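You operate a simulated robot arm through the tools that you are given. There is no shell and no other tool.

Carry out the task below with a simulated robot arm. There is one attempt and no reset: what you move stays moved.

TASK
Measure the blue foam sleeve and bin it by size.
Fine: sleeve between the jaws of the bench gauge, jaw up to it till a word shows, jaw back; THICK green, THIN yellow.

The check looks at the end state, three seconds after you hand in, the way a careful person would. Anything else that was tipped, shoved, dropped, spilled or broken makes it a failure.

THE ROBOT
A 7-joint arm with a two-finger parallel gripper on a trunk, on a base that drives. Base frame: it is fixed to the floor where the robot stands at the start and does not move with it; the origin is under the middle of the robot, x ahead of it, y to its left, z up; the surface under the hand at the start is at about z = 0.85. Units: m, rad, N and s.
With the tool pointing down near the work surface it reaches from about 0.42 to 0.9 m from the robot's upright axis, wherever it stands. Its first joint turns from -0.297 to 2.199 rad. Places, roughly: gap between the gauge jaws [0.6, -0.1, 0.8]; size gauge [0.8, -0.2, 0.9]; sliding jaw [0.6, -0.1, 0.9]. Payload 1.57 kg.
The tool frame sits at the grasp point between the pads (the TCP): z along the fingers, y along the line on which they close. The tips reach 0.03 m beyond it. Largest opening 0.08 m; finger width 0.017, thickness 0.012; the body of the gripper, 0.04 by 0.082 m, starts 0.08 m behind the TCP.
Orientation is that of the tool frame in the base frame, as a unit quaternion [w, x, y, z]. With the fingers straight down and closing along the base's y, the tool's x points along the base's -x, its y along +y and its z along -z.

THE INTERFACE
- The arm moves only by the tool play_rows. Its argument "targets" is a list of rows, each an object (a shift or turn left out is 0, a gripper value left out holds the last) with "dr": the turn, a rotation vector about the tool's x, y, z in rad, a list of three; "xyz": the shift along the tool's x, y, z in m, a list of three; "grip": the closure in counts, from 0 (fully open) to 255 (shut). In form: [{"dr": [rx, ry, rz], "xyz": [tx, ty, tz], "grip": grip}, ...]. A call has 1 to 20 rows; each row shifts and turns the commanded pose from where the row before left it, along the tool's axes as they then stand. A row lasts 0.2 s, in which the tool goes at most 0.05 m and 0.15 rad; a call with a longer step from one row to the next is refused whole, and so is a gripper value outside its range. Where a pose cannot be reached the arm comes as near as it can. A force on the tool above 70 N (or 10 N above the force at the start of the call, whichever is more), or a blocked arm, ends the call early, and 0.2 s more pass. The fingers move at their own pace (about 0.045 m/s each) and stop on an object; they squeeze with about 28 N. The grip force told is the motor's: it shows also when the fingers shut on nothing. Time passes only in rows, and 0.2 s behind the last, so rows that do not move let the fingers close. It gives the time, the measured TCP pose, the force on the tool (base axes), the opening and the grip force at its end, in the units of the frame above (readings bear some noise), with the torque about the TCP (base axes, N m) and any sound that the robot's microphone picked up.
- Cameras (640 x 400 px; columns grow to the right, rows downward): "scene" is now at [0.0112, -0.2105, 1.2892]; the picture's right is [0.19, -0.98, 0.00], its down [-0.43, -0.08, -0.90] and it looks along [0.88, 0.17, -0.44] (base axes); focal length 264 px, centre (320, 200). "wrist" rides on the gripper at [0.072, -0.007, -0.122] in the tool frame; the picture's right is [0.09, 1.00, 0.00], its down [-0.84, 0.08, -0.54] and it looks along [-0.54, 0.05, 0.84] (tool axes); focal length 238 px, centre (320, 200).
- get_image(camera): a new picture of that camera. The clock stands still meanwhile.
- raise_lower(by): slides the trunk up (or, below 0, down) by that many m; the arm and the scene camera ride with it, the base frame stays. It gives what a move gives, with no picture.
- roll_base(legs): drives the robot by 1 to 6 legs, each [ahead, left, turn to the left] in m, m and rad, along the robot's own axes; the way and the turn of a leg run together, so that a leg with both is an arc; at most 1.5 m and 3.142 rad a leg. The arm and the cameras ride along, it lands a little off, and it stops where it bumps. It gives what a move gives.
- aim_head(pan, tilt): turns the head with the scene camera to pan (to the left, within 1.902 rad either way) and tilt (down, from -0.506 to 1.204), counted from straight ahead of the robot. It gives what a move gives.
- locate(camera, pixels): for up to 12 pixels [column, row] of the newest picture of that camera ("zoom" is the newest enlarged one), the place [x, y, z] in the base frame of the surface seen there, good to about 0.002 m. The clock stands still meanwhile.
- enlarge(camera, box): a new picture of the part [left, top, right, bottom] of that camera's present view, enlarged. The clock stands still meanwhile.
- hand_in(): hands the job in; it is judged then, once.

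Unless the task says otherwise, let go and move clear before handing in.

The tools are called after "Call:" by a JSON object that holds its "api" and its "payload". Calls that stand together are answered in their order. play_rows: Moves the arm, as the interface text tells. Its arguments: {"type":"object","properties":{"targets":{"type":"array"}},"required":["targets"]} The other tools are called the same way: raise_lower (by) slides the trunk up or down; roll_base (legs) drives the base; aim_head (pan, tilt) turns the head that bears the scene camera; get_image (camera) takes a picture; locate (camera, pixels) gives the place of the surface under pixels of a picture; enlarge (camera, box) takes an enlarged picture of a part of a camera's view; hand_in () hands the job in.

At the start:

```text
t: 0.0
tcp_pos: [0.5159, 0.061, 1.1019]
tcp_rot: [0.0, 0.0, 1.0, 0.0]
ft_force: [-0.2, -0.5, -0.2]
torque: [-0.02, 0.0, 0.0]
width: 0.0799
grasp_force: 0.1
trunk travel left (down, up): [-0.65, 0.14]
robot x, y, heading: [0.0012, -0.0033, 0.003]
head pan, tilt: [0.188, 0.452]
```

scene: 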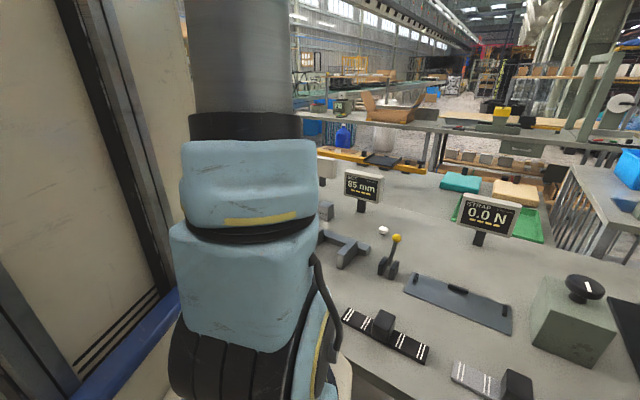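
wrist: 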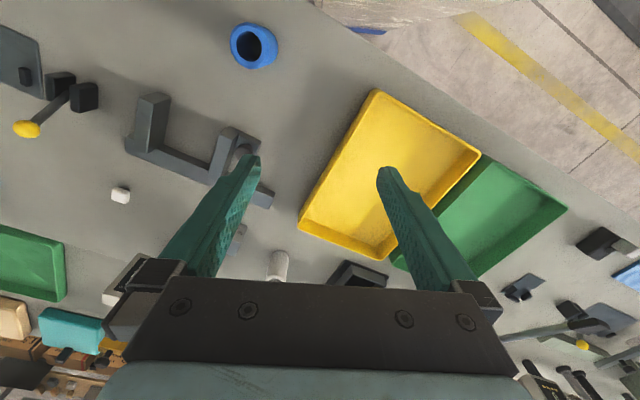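

The wrist picture shows the blue sleeve near (253,45), what looks like the gauge at (190,150), a yellow tray at (390,180) and a green tray at (500,220). I'll locate these and enlarge views before moving.

Call:
{"api": "locate", "payload": {"camera": "wrist", "pixels": [[253, 45], [238, 45], [272, 50], [250, 62], [150, 105], [140, 145], [205, 165], [235, 140], [262, 195], [120, 195], [390, 170], [490, 210]]}}

Call:
{"api": "enlarge", "payload": {"camera": "wrist", "box": [0, 0, 320, 200]}}

Call:
{"api": "enlarge", "payload": {"camera": "scene", "box": [300, 150, 540, 300]}}

```text
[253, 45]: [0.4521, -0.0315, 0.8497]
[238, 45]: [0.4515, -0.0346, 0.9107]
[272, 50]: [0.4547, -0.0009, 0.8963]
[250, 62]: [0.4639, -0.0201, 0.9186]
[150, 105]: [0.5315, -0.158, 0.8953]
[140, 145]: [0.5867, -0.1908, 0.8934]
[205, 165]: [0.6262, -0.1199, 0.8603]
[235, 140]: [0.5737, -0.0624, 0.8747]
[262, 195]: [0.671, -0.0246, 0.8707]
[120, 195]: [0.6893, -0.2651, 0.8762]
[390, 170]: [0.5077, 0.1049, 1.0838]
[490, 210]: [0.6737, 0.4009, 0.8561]
```

```text
2.00 times, centred on (160, 100) of wrist
```

zoom: 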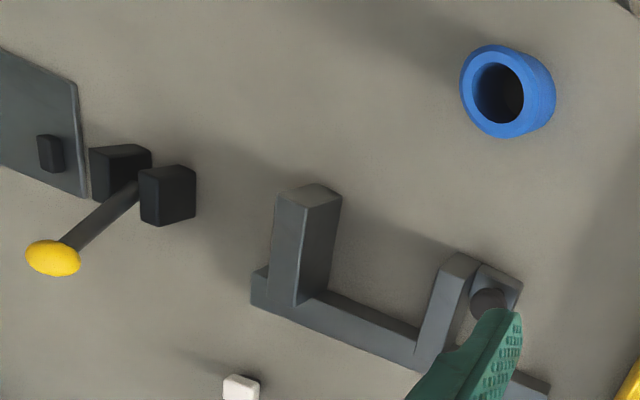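

```text
2.67 times, centred on (420, 225) of scene
```

zoom: 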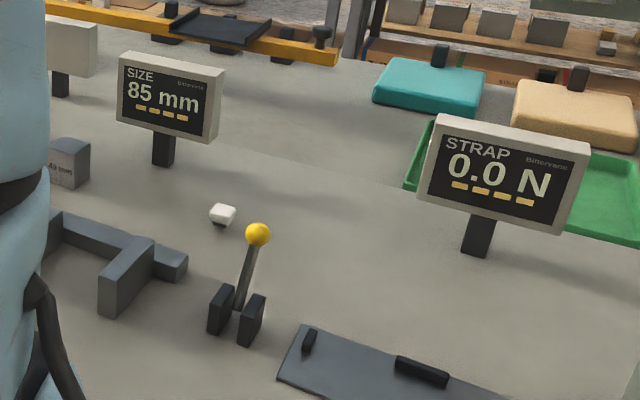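

The SIZE display reads 85 mm and the gauge has a fixed and a sliding jaw; the sleeve stands upright at about (0.455, -0.018). The arm blocks the scene view, so I'll turn the head to see more.

Call:
{"api": "aim_head", "payload": {"pan": 0.6, "tilt": 0.6}}

Call:
{"api": "get_image", "payload": {"camera": "scene"}}

Call:
{"api": "aim_head", "payload": {"pan": -0.1, "tilt": 0.8}}

Call:
{"api": "get_image", "payload": {"camera": "scene"}}

```text
t: 0.9
tcp_pos: [0.5162, 0.0614, 1.1015]
tcp_rot: [0.0, 0.001, 1.0, 0.0]
ft_force: [1.5, 0.5, 0.3]
torque: [-0.03, 0.0, 0.0]
width: 0.0799
grasp_force: 0.1
trunk travel left (down, up): [-0.65, 0.14]
robot x, y, heading: [-0.0004, -0.0019, 0.0]
head pan, tilt: [0.6, 0.6]
```

```text
taken
```

scene: 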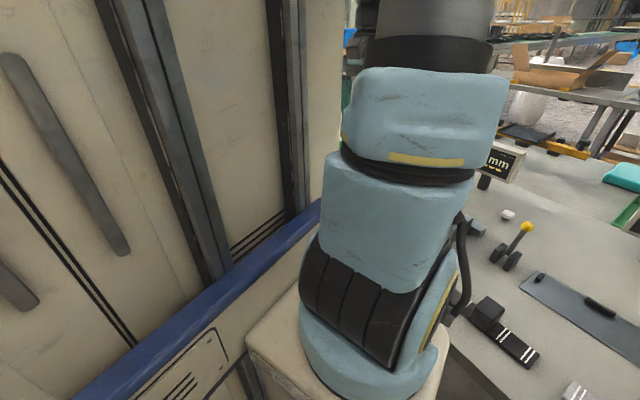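

```text
t: 1.9
tcp_pos: [0.5153, 0.0607, 1.1008]
tcp_rot: [0.0, 0.001, 1.0, 0.001]
ft_force: [0.0, 0.9, 0.0]
torque: [0.04, -0.02, 0.01]
width: 0.0799
grasp_force: 0.1
trunk travel left (down, up): [-0.65, 0.14]
robot x, y, heading: [-0.0018, -0.0005, -0.001]
head pan, tilt: [-0.099, 0.799]
```

```text
taken
```

scene: 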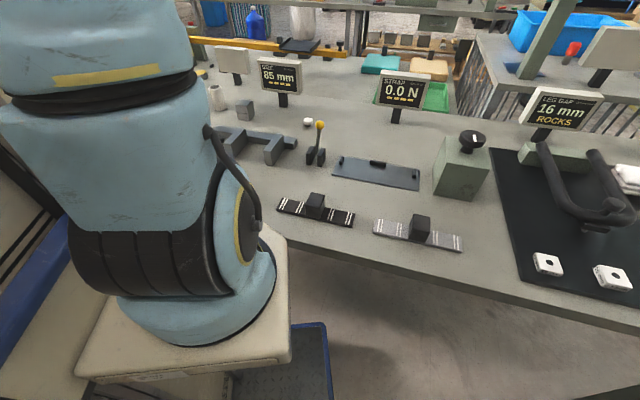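

The SIZE display is visible at (280,75). I'll enlarge it and the gauge beneath for detail.

Call:
{"api": "enlarge", "payload": {"camera": "scene", "box": [195, 40, 355, 180]}}

Call:
{"api": "locate", "payload": {"camera": "scene", "pixels": [[280, 75], [268, 148], [290, 143], [232, 140], [307, 122], [320, 125], [215, 97], [245, 110], [316, 205], [345, 215], [283, 100]]}}

Call:
{"api": "enlarge", "payload": {"camera": "wrist", "box": [100, 80, 320, 320]}}

Call:
{"api": "get_image", "payload": {"camera": "wrist"}}

```text
2.86 times, centred on (275, 110) of scene
```

zoom: 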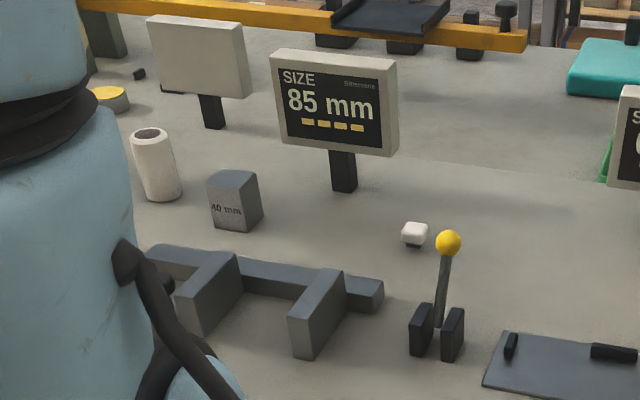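

```text
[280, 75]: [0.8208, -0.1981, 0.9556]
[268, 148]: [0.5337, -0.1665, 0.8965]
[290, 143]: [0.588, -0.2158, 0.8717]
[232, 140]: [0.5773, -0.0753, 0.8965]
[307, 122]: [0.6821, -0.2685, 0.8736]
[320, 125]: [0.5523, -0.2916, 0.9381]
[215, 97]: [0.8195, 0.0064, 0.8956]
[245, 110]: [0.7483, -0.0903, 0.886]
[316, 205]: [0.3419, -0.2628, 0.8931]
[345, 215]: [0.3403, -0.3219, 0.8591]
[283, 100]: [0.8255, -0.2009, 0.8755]
```

```text
1.67 times, centred on (210, 200) of wrist
```

zoom: 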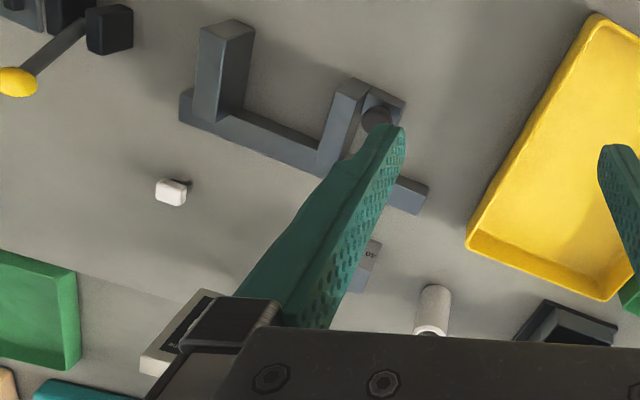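

```text
taken
```

wrist: 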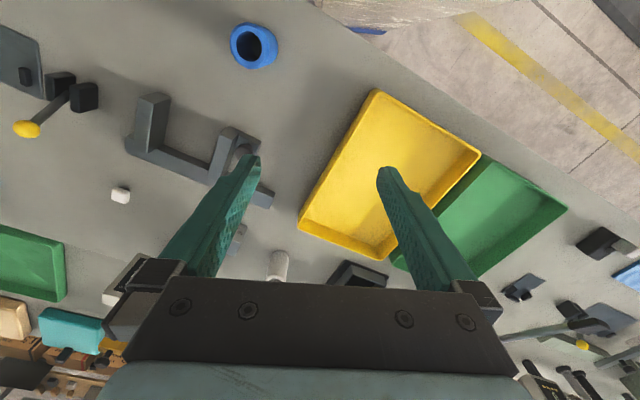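

The gauge has a rail along y, a fixed jaw near y=-0.17, a sliding jaw near y=-0.075 with a peg on its far side. I'll bring the hand over the gauge at this height for a clear wrist view.

Call:
{"api": "play_rows", "payload": {"targets": [{"xyz": [0, -0.04, 0], "grip": 0}, {"xyz": [0.01, -0.04, 0]}, {"xyz": [0.02, -0.03, 0]}, {"xyz": [0.02, -0.03, 0]}, {}]}}

Call:
{"api": "get_image", "payload": {"camera": "wrist"}}

Call:
{"api": "get_image", "payload": {"camera": "scene"}}

```text
t: 3.1
tcp_pos: [0.4667, -0.0792, 1.1019]
tcp_rot: [0.0, 0.001, 1.0, 0.001]
ft_force: [0.2, -0.3, 0.5]
torque: [0.0, 0.02, 0.02]
width: 0.0802
grasp_force: 0.0
trunk travel left (down, up): [-0.65, 0.14]
robot x, y, heading: [0.0042, 0.0023, -0.001]
head pan, tilt: [-0.099, 0.799]
```

```text
taken
```

wrist: 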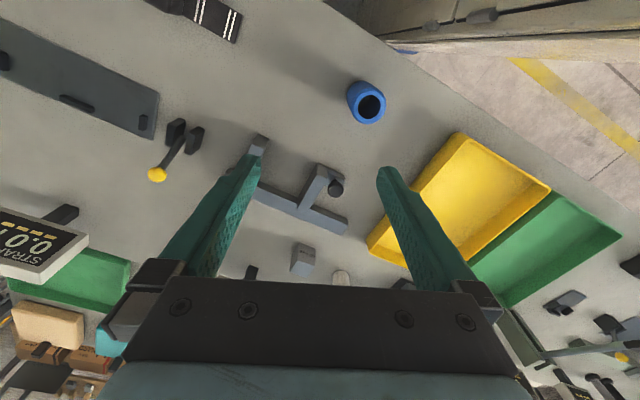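

```text
taken
```

scene: 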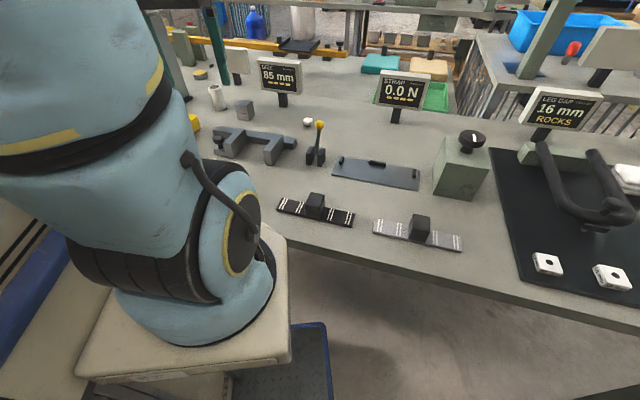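

The scene camera now shows both jaws at about (210–297, 130–165). I'll enlarge it and get coordinates.

Call:
{"api": "enlarge", "payload": {"camera": "scene", "box": [195, 110, 315, 185]}}

Call:
{"api": "enlarge", "payload": {"camera": "wrist", "box": [230, 60, 430, 260]}}

```text
5.33 times, centred on (255, 148) of scene
```

zoom: 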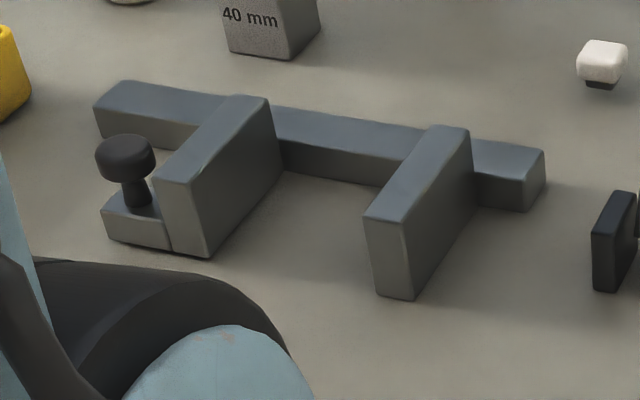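

```text
2.00 times, centred on (330, 160) of wrist
```

zoom: 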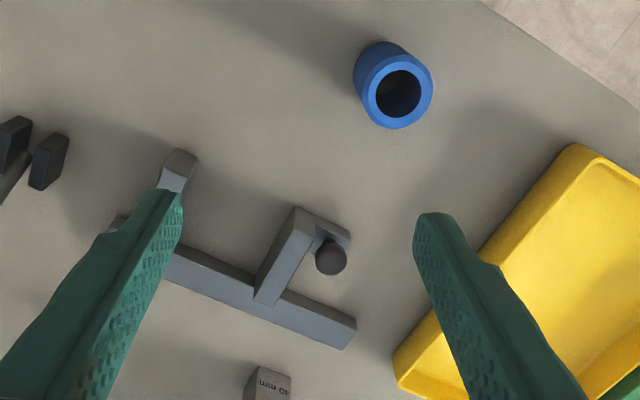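

Now I'll locate the jaw faces, knob and sleeve precisely.

Call:
{"api": "locate", "payload": {"camera": "zoom", "pixels": [[332, 255], [300, 225], [285, 270], [400, 92], [395, 65], [377, 95], [425, 95], [400, 123], [345, 330], [185, 158], [178, 180], [340, 236]]}}

Call:
{"api": "locate", "payload": {"camera": "scene", "pixels": [[218, 138], [233, 143.5], [244.5, 131], [226, 144], [265, 152], [276.5, 136], [281.5, 136], [269.5, 153], [233.5, 155], [219.5, 129], [296, 140], [222, 153]]}}

```text
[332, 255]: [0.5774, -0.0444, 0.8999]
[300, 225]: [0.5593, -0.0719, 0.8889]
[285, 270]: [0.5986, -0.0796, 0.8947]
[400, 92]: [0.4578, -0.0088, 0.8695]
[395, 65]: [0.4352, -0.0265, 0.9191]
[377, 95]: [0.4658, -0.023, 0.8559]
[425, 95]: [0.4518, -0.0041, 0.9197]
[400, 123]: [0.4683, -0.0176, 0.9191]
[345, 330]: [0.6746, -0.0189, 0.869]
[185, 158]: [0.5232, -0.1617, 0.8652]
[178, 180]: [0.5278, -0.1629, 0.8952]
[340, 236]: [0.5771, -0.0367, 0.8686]
```

```text
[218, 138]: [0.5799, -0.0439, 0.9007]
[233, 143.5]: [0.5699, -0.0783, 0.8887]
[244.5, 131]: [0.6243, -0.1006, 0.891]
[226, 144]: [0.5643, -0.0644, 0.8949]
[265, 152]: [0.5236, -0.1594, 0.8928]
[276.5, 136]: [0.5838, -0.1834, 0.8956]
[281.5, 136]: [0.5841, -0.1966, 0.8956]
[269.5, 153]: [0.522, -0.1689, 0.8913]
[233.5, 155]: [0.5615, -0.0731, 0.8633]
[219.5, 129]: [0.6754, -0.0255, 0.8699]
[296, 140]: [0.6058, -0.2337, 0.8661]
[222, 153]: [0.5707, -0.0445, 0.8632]
```

The jaw edges give a gauge axis turned about 22° (u = (0.375, 0.927)); the gap is around 0.09 m, and the sleeve is about 42 mm across, 70 mm tall, near (0.452, -0.02). I'll turn the hand so the fingers close across the jaw-face direction, then look again.

Call:
{"api": "play_rows", "payload": {"targets": [{"dr": [0, 0, -0.148]}, {"dr": [0, 0, -0.148]}, {"dr": [0, 0, -0.148]}, {"dr": [0, 0, -0.148]}, {"dr": [0, 0, -0.148]}, {"dr": [0, 0, -0.148]}, {"dr": [0, 0, -0.148]}, {"dr": [0, 0, -0.148]}, {}]}}

Call:
{"api": "get_image", "payload": {"camera": "wrist"}}

Call:
{"api": "get_image", "payload": {"camera": "scene"}}

```text
t: 5.1
tcp_pos: [0.4648, -0.0784, 1.1013]
tcp_rot: [-0.001, -0.558, 0.83, 0.0]
ft_force: [-0.2, -0.3, 0.6]
torque: [0.02, -0.04, -0.02]
width: 0.0799
grasp_force: 0.0
trunk travel left (down, up): [-0.65, 0.14]
robot x, y, heading: [0.0003, -0.002, 0.001]
head pan, tilt: [-0.099, 0.799]
```

```text
taken
```

wrist: 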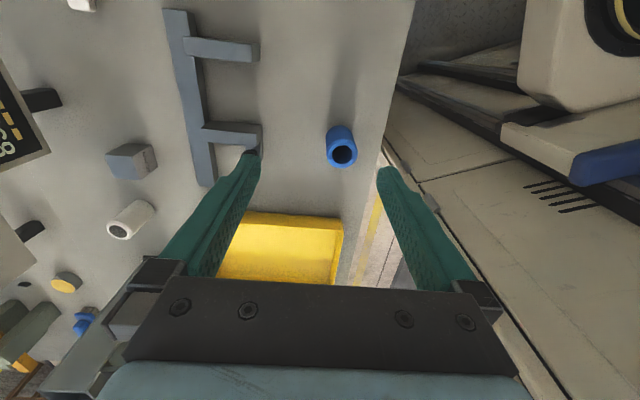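

```text
taken
```

scene: 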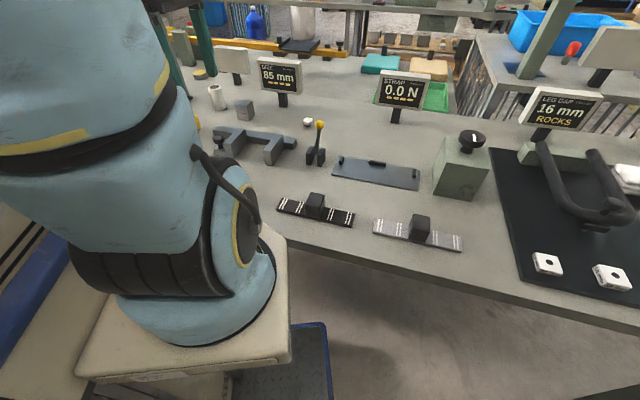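

Hand is turned: fingers now close along the jaw faces. I'll enlarge the wrist view for the sleeve at (341,147) and gauge, and locate points.

Call:
{"api": "enlarge", "payload": {"camera": "wrist", "box": [150, 0, 390, 200]}}

Call:
{"api": "locate", "payload": {"camera": "wrist", "pixels": [[330, 155], [355, 155], [342, 139], [342, 167], [190, 100], [198, 100], [206, 100], [225, 140], [230, 126], [225, 61], [251, 57], [213, 172]]}}

```text
2.00 times, centred on (270, 100) of wrist
```

zoom: 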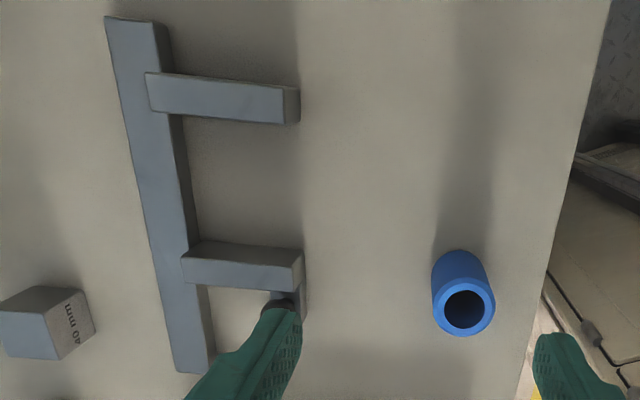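

```text
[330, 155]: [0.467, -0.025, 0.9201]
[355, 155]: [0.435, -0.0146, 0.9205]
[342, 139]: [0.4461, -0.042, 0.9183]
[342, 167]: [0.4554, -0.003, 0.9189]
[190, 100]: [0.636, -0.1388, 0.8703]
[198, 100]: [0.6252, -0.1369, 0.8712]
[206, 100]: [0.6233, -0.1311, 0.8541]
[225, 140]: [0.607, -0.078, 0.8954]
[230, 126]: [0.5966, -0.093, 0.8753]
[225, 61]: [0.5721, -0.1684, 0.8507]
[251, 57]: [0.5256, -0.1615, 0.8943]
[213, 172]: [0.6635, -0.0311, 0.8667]
```

The sleeve's top rim spans (0.446,-0.042)–(0.455,-0.003), so its centre is about (0.451,-0.021), z top 0.919. I'll move above it and check before descending.

Call:
{"api": "play_rows", "payload": {"targets": [{"xyz": [-0.024, 0.0172, 0]}, {"xyz": [-0.024, 0.0172, 0]}, {"xyz": [0, 0, 0.04]}, {"xyz": [0, 0, 0.04]}, {}]}}

Call:
{"api": "get_image", "payload": {"camera": "wrist"}}

```text
t: 6.3
tcp_pos: [0.4517, -0.0222, 1.0221]
tcp_rot: [-0.001, -0.559, 0.829, 0.0]
ft_force: [-0.3, 0.2, 0.9]
torque: [-0.02, 0.0, 0.03]
width: 0.0802
grasp_force: 0.0
trunk travel left (down, up): [-0.65, 0.14]
robot x, y, heading: [0.0043, 0.0, 0.001]
head pan, tilt: [-0.099, 0.799]
```

```text
taken
```

wrist: 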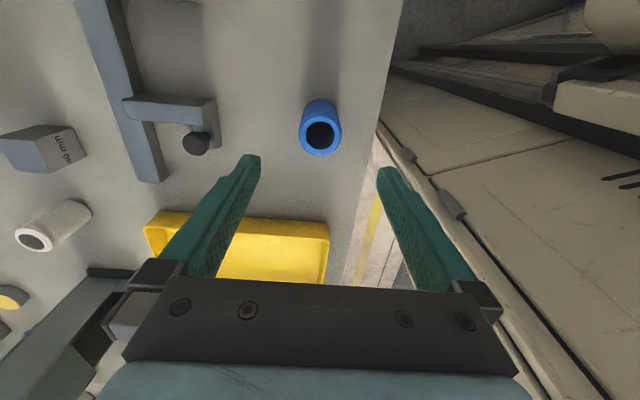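

The sleeve at (320,135) sits midway between the fingertips (about cols 250 and 387). I'll confirm with locate on its rim.

Call:
{"api": "locate", "payload": {"camera": "wrist", "pixels": [[303, 134], [338, 134], [320, 119], [322, 153], [212, 145], [185, 140], [196, 135], [196, 155], [290, 235], [235, 240]]}}

Call:
{"api": "enlarge", "payload": {"camera": "wrist", "box": [240, 80, 400, 180]}}

```text
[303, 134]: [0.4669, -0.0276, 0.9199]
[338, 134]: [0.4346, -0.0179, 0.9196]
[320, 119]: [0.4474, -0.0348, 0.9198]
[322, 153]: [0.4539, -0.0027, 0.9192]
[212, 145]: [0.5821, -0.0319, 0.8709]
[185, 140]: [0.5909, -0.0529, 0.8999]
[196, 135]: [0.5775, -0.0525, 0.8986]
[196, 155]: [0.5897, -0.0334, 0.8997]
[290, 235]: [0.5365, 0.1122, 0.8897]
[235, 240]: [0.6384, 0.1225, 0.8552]
```

```text
4.00 times, centred on (320, 130) of wrist
```

zoom: 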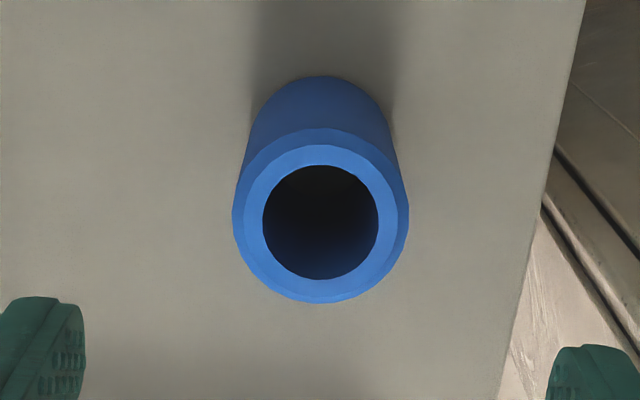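

The sleeve is centred under the tool; I'll descend to z≈0.905 and close gently, to about 40 mm opening.

Call:
{"api": "play_rows", "payload": {"targets": [{"xyz": [0, 0, 0.04]}, {"xyz": [0, 0, 0.04]}, {"xyz": [0, 0, 0.037]}, {}, {"grip": 115}, {"grip": 115}, {"grip": 128}, {"grip": 128}, {"grip": 128}]}}

Call:
{"api": "get_image", "payload": {"camera": "wrist"}}

```text
t: 8.3
tcp_pos: [0.4505, -0.0209, 0.906]
tcp_rot: [0.001, -0.558, 0.83, 0.0]
ft_force: [0.6, -0.2, -0.8]
torque: [-0.02, 0.04, 0.0]
width: 0.0422
grasp_force: 28.0
trunk travel left (down, up): [-0.65, 0.14]
robot x, y, heading: [-0.0001, -0.0003, 0.002]
head pan, tilt: [-0.099, 0.799]
```

```text
taken
```

wrist: 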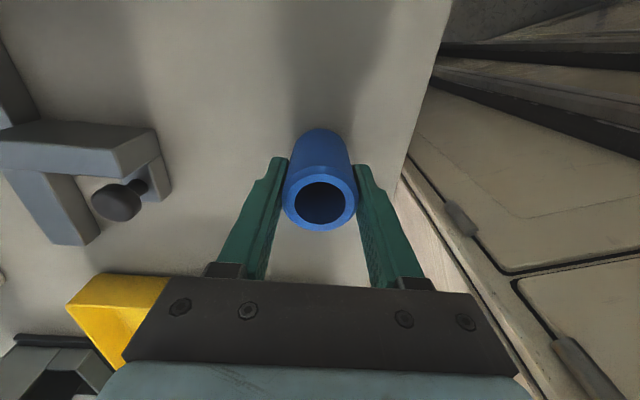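

The gripper holds the sleeve at 42.2 mm width with 28 N. I'll lift it 10 cm and carry it over the gap.

Call:
{"api": "play_rows", "payload": {"targets": [{"xyz": [0, 0, -0.03]}, {"xyz": [0, 0, -0.035]}, {"xyz": [0, 0, -0.035]}, {"xyz": [0.01855, -0.0394, 0]}, {"xyz": [0.01855, -0.0394, 0]}, {"xyz": [0.01855, -0.0394, 0]}, {"xyz": [0.01855, -0.0394, 0]}, {}, {}]}}

Call:
{"api": "get_image", "payload": {"camera": "wrist"}}

Call:
{"api": "get_image", "payload": {"camera": "scene"}}

```text
t: 10.3
tcp_pos: [0.5692, -0.1486, 1.0059]
tcp_rot: [0.0, -0.558, 0.83, 0.0]
ft_force: [0.4, -0.6, -1.8]
torque: [0.0, 0.05, 0.02]
width: 0.042
grasp_force: 28.1
trunk travel left (down, up): [-0.65, 0.14]
robot x, y, heading: [0.0029, -0.0015, -0.0]
head pan, tilt: [-0.099, 0.799]
```

```text
taken
```

wrist: 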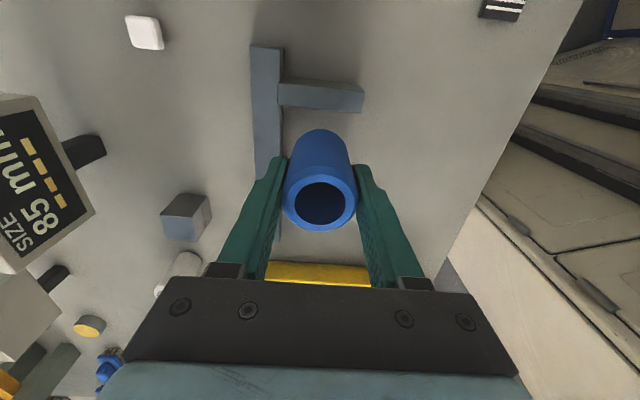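

```text
taken
```

scene: 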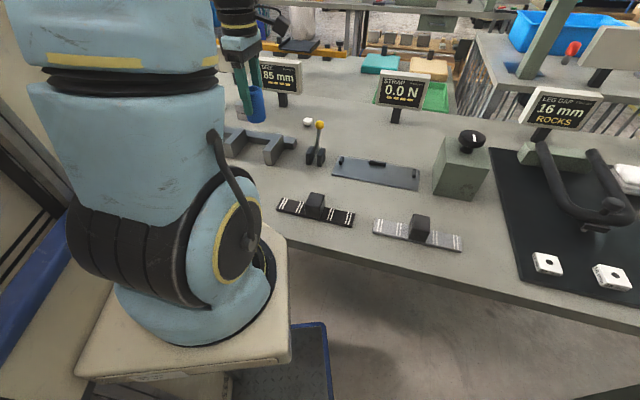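

The sleeve hangs over the gap; I'll check the fixed jaw's inner edge (around (320,108)) against the sleeve position.

Call:
{"api": "enlarge", "payload": {"camera": "wrist", "box": [240, 40, 400, 140]}}

Call:
{"api": "locate", "payload": {"camera": "wrist", "pixels": [[290, 102], [310, 104], [330, 106], [350, 109], [350, 100], [300, 95], [330, 86], [270, 130], [280, 130], [362, 103], [362, 92]]}}

```text
4.00 times, centred on (320, 90) of wrist
```

zoom: 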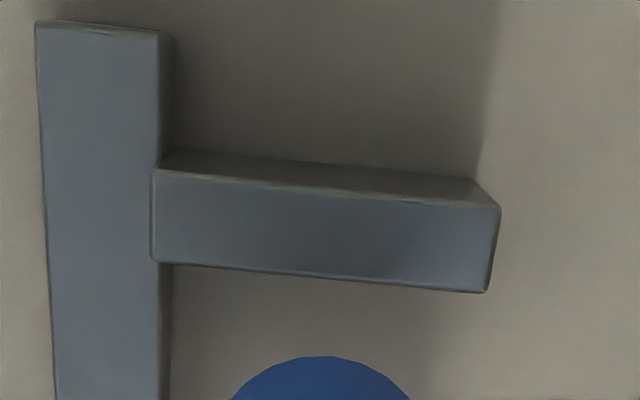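

```text
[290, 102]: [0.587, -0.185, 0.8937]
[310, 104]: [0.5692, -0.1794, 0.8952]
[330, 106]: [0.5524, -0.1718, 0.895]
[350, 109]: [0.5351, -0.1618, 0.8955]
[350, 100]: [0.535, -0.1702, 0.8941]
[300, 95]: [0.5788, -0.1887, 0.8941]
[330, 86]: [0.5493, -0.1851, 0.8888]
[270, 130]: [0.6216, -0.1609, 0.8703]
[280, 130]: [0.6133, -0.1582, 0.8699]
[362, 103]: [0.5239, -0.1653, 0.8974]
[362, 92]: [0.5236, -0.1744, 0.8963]
```

The fixed jaw's inner edge is at about u=0.052, leaving only ~3 mm; I'll shift 8 mm toward the gap's centre, then lower the sleeve to just above the bench.

Call:
{"api": "play_rows", "payload": {"targets": [{"xyz": [-0.008, 0, 0]}, {"xyz": [0, 0, 0.035]}, {"xyz": [0, 0, 0.035]}, {"xyz": [0, 0, 0.015]}, {"xyz": [0, 0, 0.013]}, {}]}}

Call:
{"api": "get_image", "payload": {"camera": "wrist"}}

Call:
{"api": "enlarge", "payload": {"camera": "scene", "box": [195, 40, 355, 180]}}

```text
t: 11.7
tcp_pos: [0.5744, -0.1422, 0.9083]
tcp_rot: [0.0, -0.558, 0.83, 0.0]
ft_force: [-0.1, -1.2, 0.6]
torque: [-0.01, -0.03, 0.01]
width: 0.0419
grasp_force: 28.4
trunk travel left (down, up): [-0.65, 0.14]
robot x, y, heading: [-0.0031, 0.0007, -0.0]
head pan, tilt: [-0.099, 0.799]
```

```text
taken
```

wrist: 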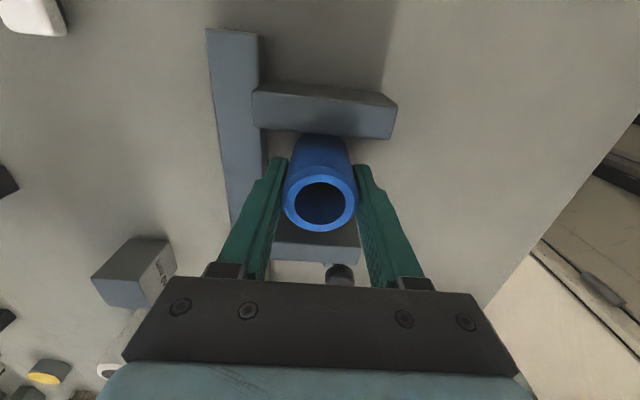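

```text
2.86 times, centred on (275, 110) of scene
```

zoom: 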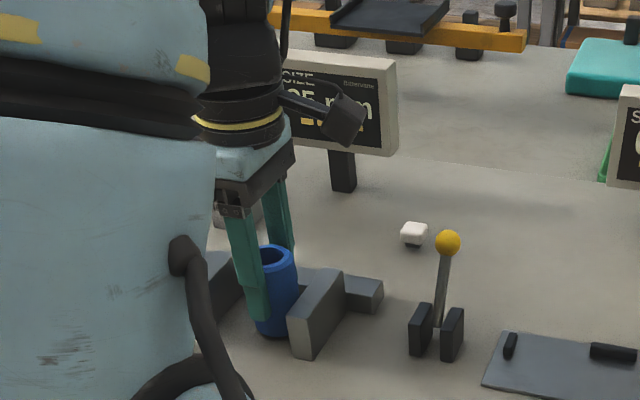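

The sleeve sits in the gap with clearance on both sides, 2 mm above the bench. I'll lower 2 mm, open to about 60 mm, and rise.

Call:
{"api": "play_rows", "payload": {"targets": [{"xyz": [0, 0, 0.002]}, {}, {"grip": 64}, {}, {}, {"xyz": [0, 0, -0.03]}, {"xyz": [0, 0, -0.04]}, {"xyz": [0, 0, -0.04]}, {}]}}

Call:
{"api": "get_image", "payload": {"camera": "wrist"}}

Call:
{"api": "enlarge", "payload": {"camera": "scene", "box": [195, 40, 355, 180]}}

```text
t: 13.7
tcp_pos: [0.5718, -0.1403, 1.0143]
tcp_rot: [0.0, -0.558, 0.83, 0.0]
ft_force: [-0.7, 1.0, -0.3]
torque: [0.01, 0.02, 0.03]
width: 0.0598
grasp_force: 0.0
trunk travel left (down, up): [-0.65, 0.14]
robot x, y, heading: [-0.0016, -0.0022, -0.001]
head pan, tilt: [-0.099, 0.799]
```

```text
taken
```

wrist: 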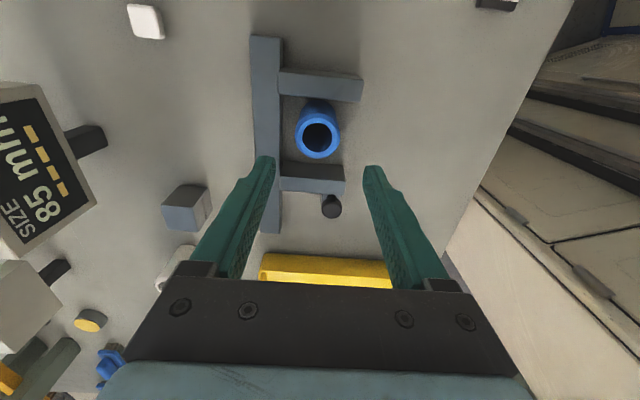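

```text
2.86 times, centred on (275, 110) of scene
```

zoom: 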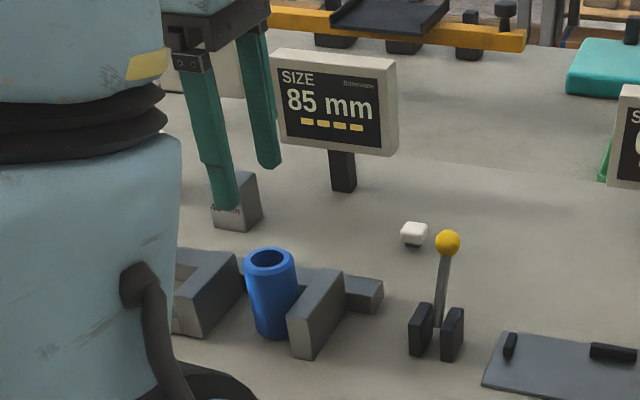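

The sleeve stands upright between the jaws and the display still reads 85 mm with dashes. Now I'll locate the knob at about (331,207).

Call:
{"api": "enlarge", "payload": {"camera": "wrist", "box": [240, 60, 400, 220]}}

Call:
{"api": "locate", "payload": {"camera": "wrist", "pixels": [[331, 208], [325, 208], [338, 208], [331, 202], [331, 214], [310, 177], [310, 188], [310, 165], [318, 120], [318, 157], [299, 137], [340, 137]]}}

```text
2.50 times, centred on (320, 140) of wrist
```

zoom: 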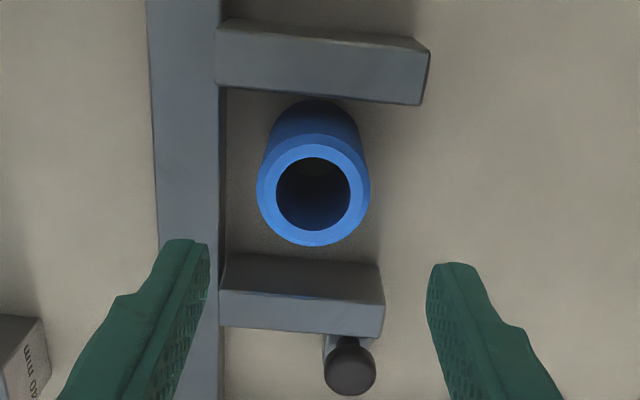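

```text
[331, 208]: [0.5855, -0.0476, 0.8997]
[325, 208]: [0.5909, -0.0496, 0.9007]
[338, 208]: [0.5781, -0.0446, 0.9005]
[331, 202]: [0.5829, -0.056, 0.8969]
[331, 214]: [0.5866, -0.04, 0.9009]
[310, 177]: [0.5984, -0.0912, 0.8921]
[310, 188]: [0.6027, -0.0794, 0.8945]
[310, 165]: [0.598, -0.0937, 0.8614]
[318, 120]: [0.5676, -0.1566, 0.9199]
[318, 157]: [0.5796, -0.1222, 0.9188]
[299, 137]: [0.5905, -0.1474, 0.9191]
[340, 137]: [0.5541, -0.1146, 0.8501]
```

The knob's top is at about (0.583,-0.047,0.90). I'll go above it, descend to z≈0.906 and check alignment before gripping.

Call:
{"api": "play_rows", "payload": {"targets": [{"xyz": [-0.0304, 0.0084, 0]}, {"xyz": [-0.0304, 0.0084, 0]}, {"xyz": [-0.0303, 0.0083, 0]}, {}, {"xyz": [0, 0, 0.04]}, {}]}}

Call:
{"api": "get_image", "payload": {"camera": "wrist"}}

Call:
{"api": "locate", "payload": {"camera": "wrist", "pixels": [[320, 135], [310, 135], [330, 135], [320, 125], [320, 145]]}}

```text
t: 15.1
tcp_pos: [0.5813, -0.0475, 0.974]
tcp_rot: [0.001, -0.558, 0.83, 0.0]
ft_force: [-1.1, 0.4, 0.4]
torque: [0.0, -0.01, 0.04]
width: 0.0599
grasp_force: 0.2
trunk travel left (down, up): [-0.65, 0.14]
robot x, y, heading: [0.0005, -0.0006, -0.003]
head pan, tilt: [-0.099, 0.799]
```

```text
taken
```

wrist: 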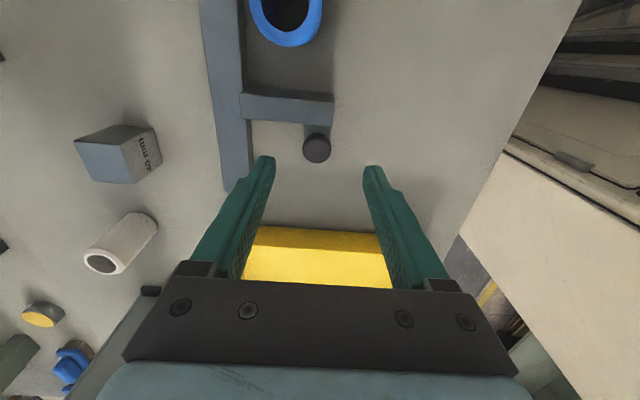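

```text
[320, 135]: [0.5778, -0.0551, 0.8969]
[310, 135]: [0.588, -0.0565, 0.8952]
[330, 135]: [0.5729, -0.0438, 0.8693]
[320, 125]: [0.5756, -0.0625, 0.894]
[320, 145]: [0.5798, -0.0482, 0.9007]
```

The knob's top disc is around (316,149), near the fingers' midline. I'll pin its centre.

Call:
{"api": "locate", "payload": {"camera": "wrist", "pixels": [[316, 149], [304, 149], [329, 149], [316, 138], [316, 160], [290, 115], [290, 121]]}}

Call:
{"api": "enlarge", "payload": {"camera": "wrist", "box": [270, 90, 370, 170]}}

```text
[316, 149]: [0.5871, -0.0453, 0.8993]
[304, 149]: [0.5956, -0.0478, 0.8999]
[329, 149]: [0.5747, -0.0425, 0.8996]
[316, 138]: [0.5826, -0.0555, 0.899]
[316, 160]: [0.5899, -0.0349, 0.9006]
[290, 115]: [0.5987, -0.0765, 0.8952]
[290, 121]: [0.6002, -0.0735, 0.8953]
```

```text
5.00 times, centred on (320, 130) of wrist
```

zoom: 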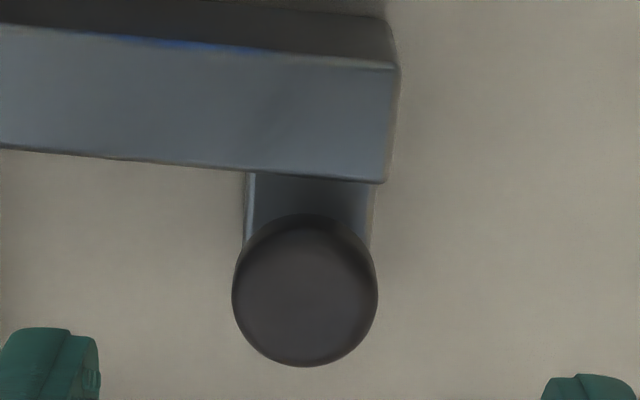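

The knob centre is about (0.586,-0.045) with a head ~25 mm wide. I'll correct by a few mm, descend to z≈0.90 and close on it.

Call:
{"api": "play_rows", "payload": {"targets": [{"xyz": [-0.004, -0.0034, 0]}, {"xyz": [0, 0, 0.035]}, {"xyz": [0, 0, 0.037]}, {}, {"grip": 255}, {}, {}, {}, {}]}}

Call:
{"api": "get_image", "payload": {"camera": "wrist"}}

Call:
{"api": "get_image", "payload": {"camera": "scene"}}

```text
t: 17.1
tcp_pos: [0.5839, -0.0442, 0.9031]
tcp_rot: [-0.002, -0.559, 0.829, 0.001]
ft_force: [-23.8, 10.7, -1.2]
torque: [-0.07, 0.4, 0.06]
width: 0.0254
grasp_force: 37.2
trunk travel left (down, up): [-0.65, 0.14]
robot x, y, heading: [-0.0006, 0.0009, -0.0]
head pan, tilt: [-0.099, 0.799]
```

```text
taken
```

wrist: 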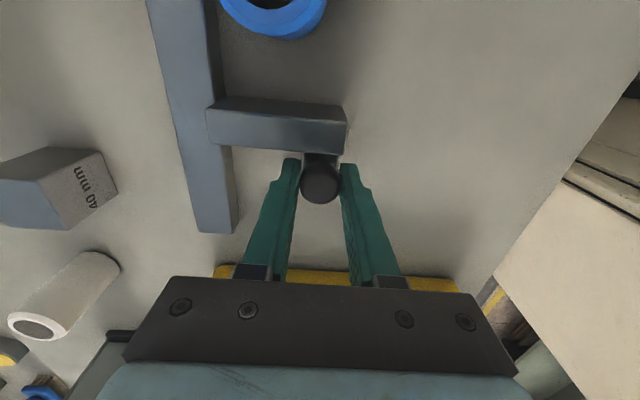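

```text
taken
```

scene: 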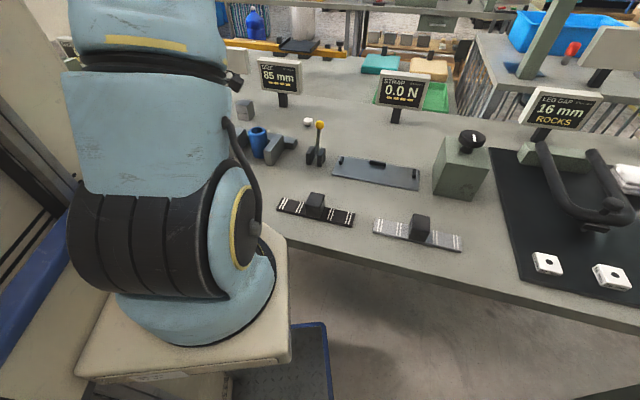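

The fingers hold the knob (25.4 mm), with ~26 N side load because I'm about 2.7 mm off along the closing line. I'll relieve that offset first.

Call:
{"api": "play_rows", "payload": {"targets": [{"xyz": [0, 0.0027, 0]}, {}]}}

```text
t: 17.7
tcp_pos: [0.5858, -0.0452, 0.9033]
tcp_rot: [0.001, -0.558, 0.83, 0.0]
ft_force: [-15.2, 6.7, -5.3]
torque: [-0.28, 0.32, 0.06]
width: 0.0254
grasp_force: 36.6
trunk travel left (down, up): [-0.65, 0.14]
robot x, y, heading: [-0.0028, -0.0007, -0.005]
head pan, tilt: [-0.099, 0.799]
```

Side load fell to ~17 N; I'll shift a further 3 mm the same way.

Call:
{"api": "play_rows", "payload": {"targets": [{"xyz": [0, 0.003, 0]}, {}]}}

```text
t: 18.3
tcp_pos: [0.5842, -0.0453, 0.9022]
tcp_rot: [0.002, -0.557, 0.83, -0.001]
ft_force: [9.5, -3.7, -12.3]
torque: [-0.04, -0.29, -0.03]
width: 0.0254
grasp_force: 36.7
trunk travel left (down, up): [-0.65, 0.14]
robot x, y, heading: [-0.0007, 0.0031, 0.003]
head pan, tilt: [-0.099, 0.799]
```

Load is now small (about 10 N the other way), so I'll back off 1 mm and slide the jaw 10 mm toward the sleeve.

Call:
{"api": "play_rows", "payload": {"targets": [{"xyz": [0, -0.001, 0]}, {"xyz": [0.005, 0, 0]}, {"xyz": [0.005, 0, 0]}, {}]}}

Call:
{"api": "get_image", "payload": {"camera": "wrist"}}

Call:
{"api": "enlarge", "payload": {"camera": "scene", "box": [195, 40, 355, 180]}}

```text
t: 19.3
tcp_pos: [0.5806, -0.0529, 0.9027]
tcp_rot: [0.001, -0.559, 0.829, 0.0]
ft_force: [15.8, -5.8, -0.3]
torque: [0.29, -0.34, 0.09]
width: 0.0255
grasp_force: 37.6
trunk travel left (down, up): [-0.65, 0.14]
robot x, y, heading: [-0.0038, 0.0036, -0.001]
head pan, tilt: [-0.099, 0.799]
```

```text
taken
```

wrist: 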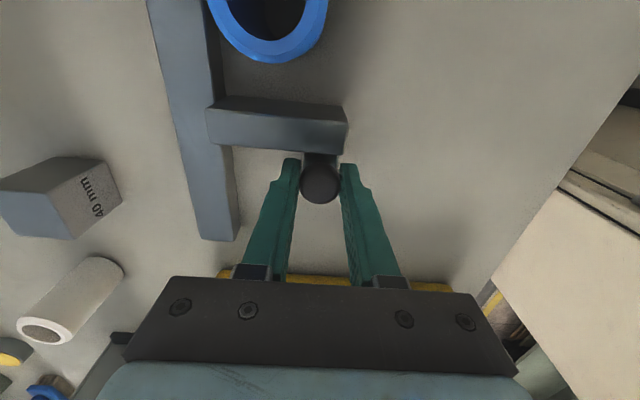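

```text
2.86 times, centred on (275, 110) of scene
```

zoom: 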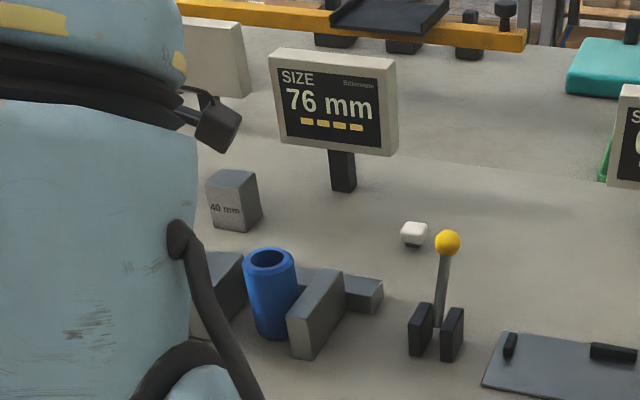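

The jaw follows; display shows 76 mm. I'll slide another 20 mm and look.

Call:
{"api": "play_rows", "payload": {"targets": [{"xyz": [0.005, 0.0005, 0]}, {"xyz": [0.005, 0.0005, 0]}, {"xyz": [0.005, 0, 0]}, {"xyz": [0.005, 0, 0]}, {}]}}

Call:
{"api": "enlarge", "payload": {"camera": "scene", "box": [195, 40, 355, 180]}}

Call:
{"api": "get_image", "payload": {"camera": "wrist"}}

```text
t: 20.5
tcp_pos: [0.5737, -0.0721, 0.904]
tcp_rot: [0.002, -0.558, 0.83, 0.0]
ft_force: [26.1, -11.1, 5.5]
torque: [-0.07, -0.44, -0.02]
width: 0.0256
grasp_force: 36.9
trunk travel left (down, up): [-0.65, 0.14]
robot x, y, heading: [0.0, -0.0024, -0.001]
head pan, tilt: [-0.099, 0.799]
```

```text
2.86 times, centred on (275, 110) of scene
```

zoom: 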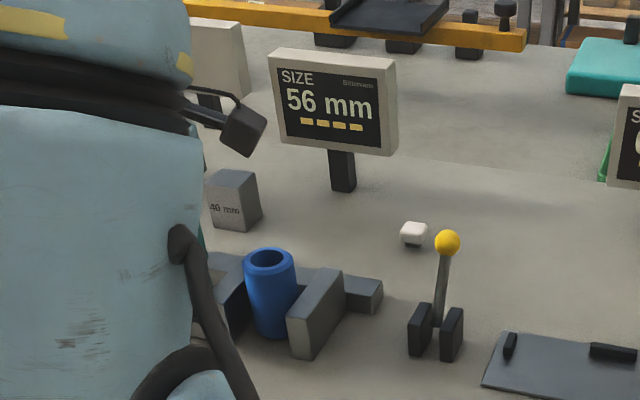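

```text
taken
```

wrist: 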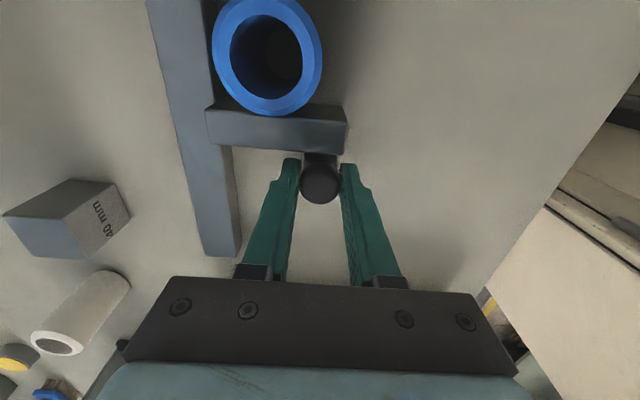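

Display reads 56 mm, still dashes; side load has grown to +28 N along v so I'll correct 2 mm in -y while sliding another 6 mm.

Call:
{"api": "play_rows", "payload": {"targets": [{"xyz": [0.003, -0.0025, 0]}, {"xyz": [0.003, -0.0005, 0]}, {}]}}

Call:
{"api": "enlarge", "payload": {"camera": "scene", "box": [195, 40, 355, 180]}}

```text
t: 21.3
tcp_pos: [0.5715, -0.0767, 0.9032]
tcp_rot: [0.001, -0.559, 0.829, 0.0]
ft_force: [6.2, -0.6, 20.3]
torque: [0.43, -0.24, 0.0]
width: 0.0254
grasp_force: 36.7
trunk travel left (down, up): [-0.65, 0.14]
robot x, y, heading: [0.0006, 0.0013, -0.004]
head pan, tilt: [-0.099, 0.799]
```

```text
2.86 times, centred on (275, 110) of scene
```

zoom: 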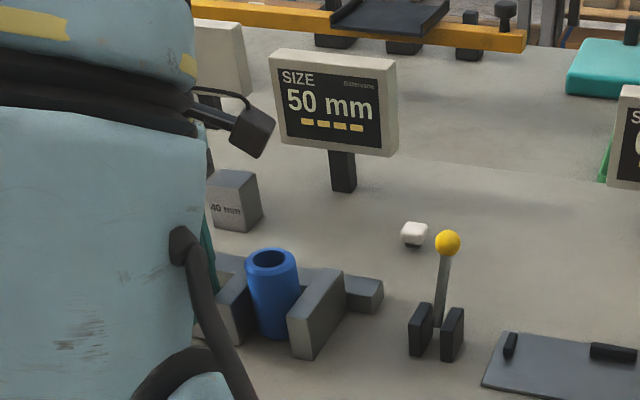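

50 mm now; vertical load is 20 N, so I'll ease up 1 mm while sliding 4 mm more.

Call:
{"api": "play_rows", "payload": {"targets": [{"xyz": [0.002, 0, -0.001]}, {"xyz": [0.002, 0, 0]}, {}]}}

Call:
{"api": "enlarge", "payload": {"camera": "scene", "box": [195, 40, 355, 180]}}

```text
t: 22.1
tcp_pos: [0.5686, -0.0813, 0.9031]
tcp_rot: [-0.001, -0.559, 0.829, 0.002]
ft_force: [-2.2, 2.4, 1.6]
torque: [0.66, -0.2, -0.03]
width: 0.0252
grasp_force: 36.6
trunk travel left (down, up): [-0.65, 0.14]
robot x, y, heading: [0.0002, 0.0025, -0.001]
head pan, tilt: [-0.099, 0.799]
```

```text
2.86 times, centred on (275, 110) of scene
```

zoom: 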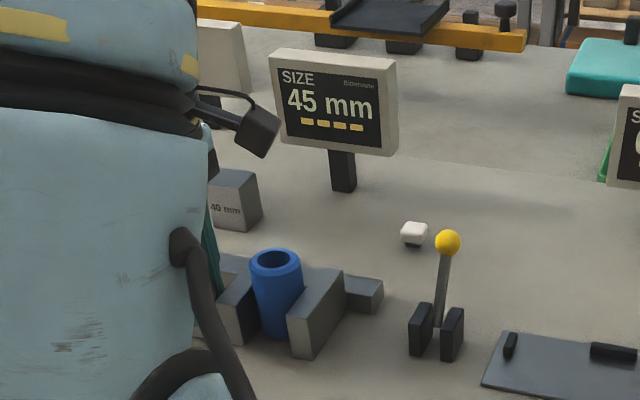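

45 mm, and the sleeve is being pushed toward the fixed jaw. Continuing with 2 mm.

Call:
{"api": "play_rows", "payload": {"targets": [{"xyz": [0.001, 0, 0]}, {"xyz": [0.001, 0, 0]}, {}]}}

Call:
{"api": "enlarge", "payload": {"camera": "scene", "box": [195, 40, 355, 180]}}

```text
t: 22.9
tcp_pos: [0.5699, -0.0843, 0.9034]
tcp_rot: [-0.001, -0.559, 0.829, 0.0]
ft_force: [-8.1, 4.1, -12.5]
torque: [-0.05, 0.17, 0.01]
width: 0.0253
grasp_force: 36.6
trunk travel left (down, up): [-0.65, 0.14]
robot x, y, heading: [-0.0005, 0.0012, 0.003]
head pan, tilt: [-0.099, 0.799]
```

```text
2.86 times, centred on (275, 110) of scene
```

zoom: 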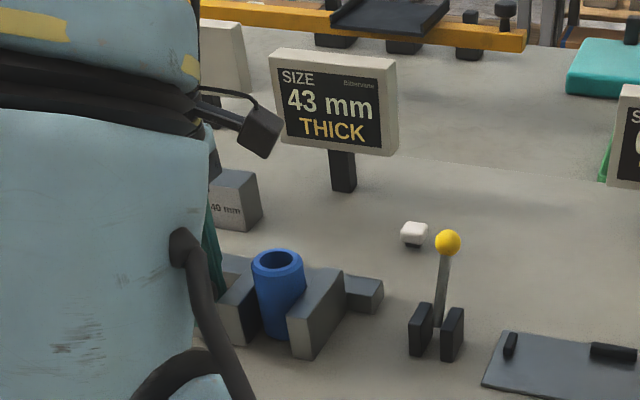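

The display shows 43 mm THICK, so the sleeve goes in green. Now I'll slide the jaw back in the -x tool direction by 40 mm, in stages to watch the loads.

Call:
{"api": "play_rows", "payload": {"targets": [{"xyz": [-0.004, 0, 0]}, {"xyz": [-0.006, 0, 0]}, {"xyz": [-0.006, 0, 0]}, {"xyz": [-0.006, 0, 0]}, {}]}}

Call:
{"api": "enlarge", "payload": {"camera": "scene", "box": [195, 40, 355, 180]}}

```text
t: 24.1
tcp_pos: [0.5783, -0.0628, 0.9041]
tcp_rot: [-0.002, -0.559, 0.829, 0.001]
ft_force: [-18.2, 7.8, -24.6]
torque: [0.04, 0.18, 0.03]
width: 0.0256
grasp_force: 36.7
trunk travel left (down, up): [-0.65, 0.14]
robot x, y, heading: [0.0026, 0.0003, 0.002]
head pan, tilt: [-0.099, 0.799]
```

```text
2.86 times, centred on (275, 110) of scene
```

zoom: 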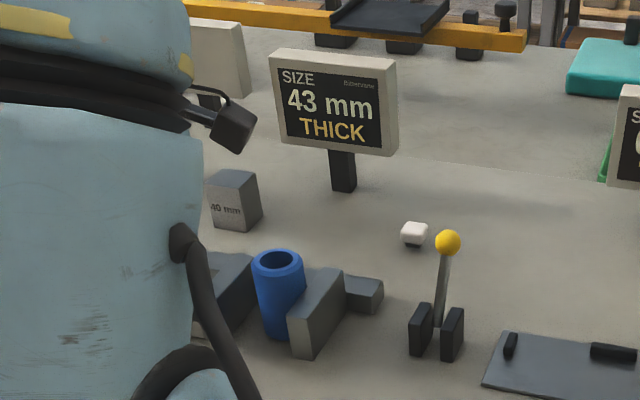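

The jaw is retracting and the word is latched. I'll correct loads (+y 2 mm, +z 1 mm) and retract the remaining 20 mm.

Call:
{"api": "play_rows", "payload": {"targets": [{"xyz": [-0.004, 0.002, 0.001]}, {"xyz": [-0.006, 0, 0]}, {"xyz": [-0.005, 0, 0]}, {"xyz": [-0.004, 0, 0]}, {}]}}

Call:
{"api": "get_image", "payload": {"camera": "wrist"}}

Call:
{"api": "enlarge", "payload": {"camera": "scene", "box": [195, 40, 355, 180]}}

```text
t: 25.3
tcp_pos: [0.5845, -0.0458, 0.9047]
tcp_rot: [0.001, -0.558, 0.83, 0.0]
ft_force: [-8.0, 1.1, -7.8]
torque: [-0.24, 0.22, -0.03]
width: 0.0253
grasp_force: 37.0
trunk travel left (down, up): [-0.65, 0.14]
robot x, y, heading: [-0.0024, 0.0043, -0.001]
head pan, tilt: [-0.099, 0.799]
```

```text
taken
```

wrist: 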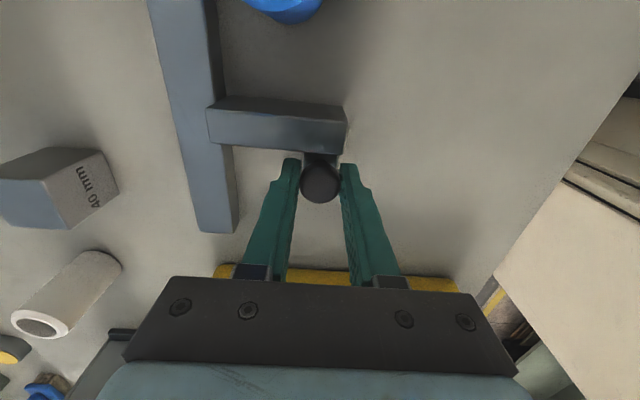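

```text
2.86 times, centred on (275, 110) of scene
```

zoom: 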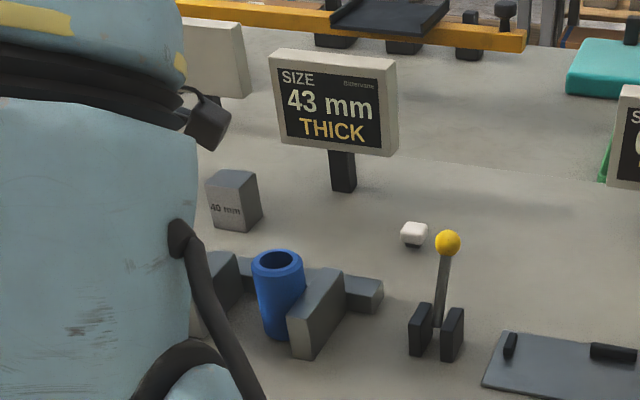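

The jaw is back to its starting place within a millimetre. I'll finish the last 1 mm, release the knob and rise.

Call:
{"api": "play_rows", "payload": {"targets": [{"xyz": [-0.001, 0.001, 0]}, {}, {"grip": 64}, {}, {}, {"xyz": [0, 0, -0.03]}, {"xyz": [0, 0, -0.04]}, {"xyz": [0, 0, -0.04]}, {}]}}

Call:
{"api": "get_image", "payload": {"camera": "wrist"}}

Call:
{"api": "get_image", "payload": {"camera": "scene"}}

```text
t: 27.3
tcp_pos: [0.5822, -0.0443, 1.0125]
tcp_rot: [0.001, -0.558, 0.83, 0.0]
ft_force: [0.6, -0.3, -0.3]
torque: [0.01, 0.01, -0.04]
width: 0.0601
grasp_force: 0.0
trunk travel left (down, up): [-0.65, 0.14]
robot x, y, heading: [0.0004, 0.0035, -0.005]
head pan, tilt: [-0.099, 0.799]
```

```text
taken
```

wrist: 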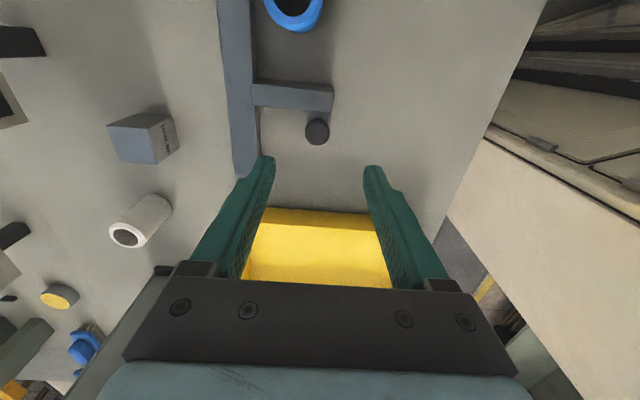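

```text
taken
```

scene: 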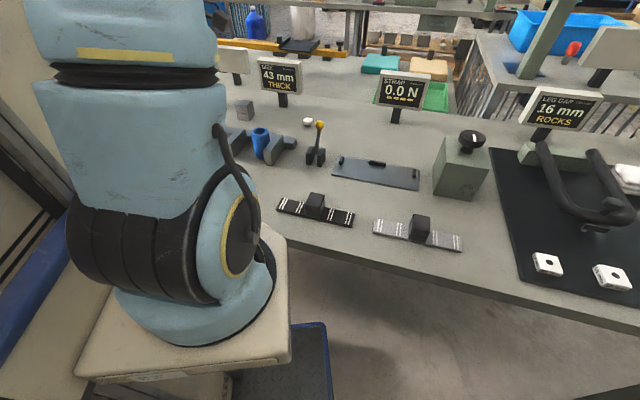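

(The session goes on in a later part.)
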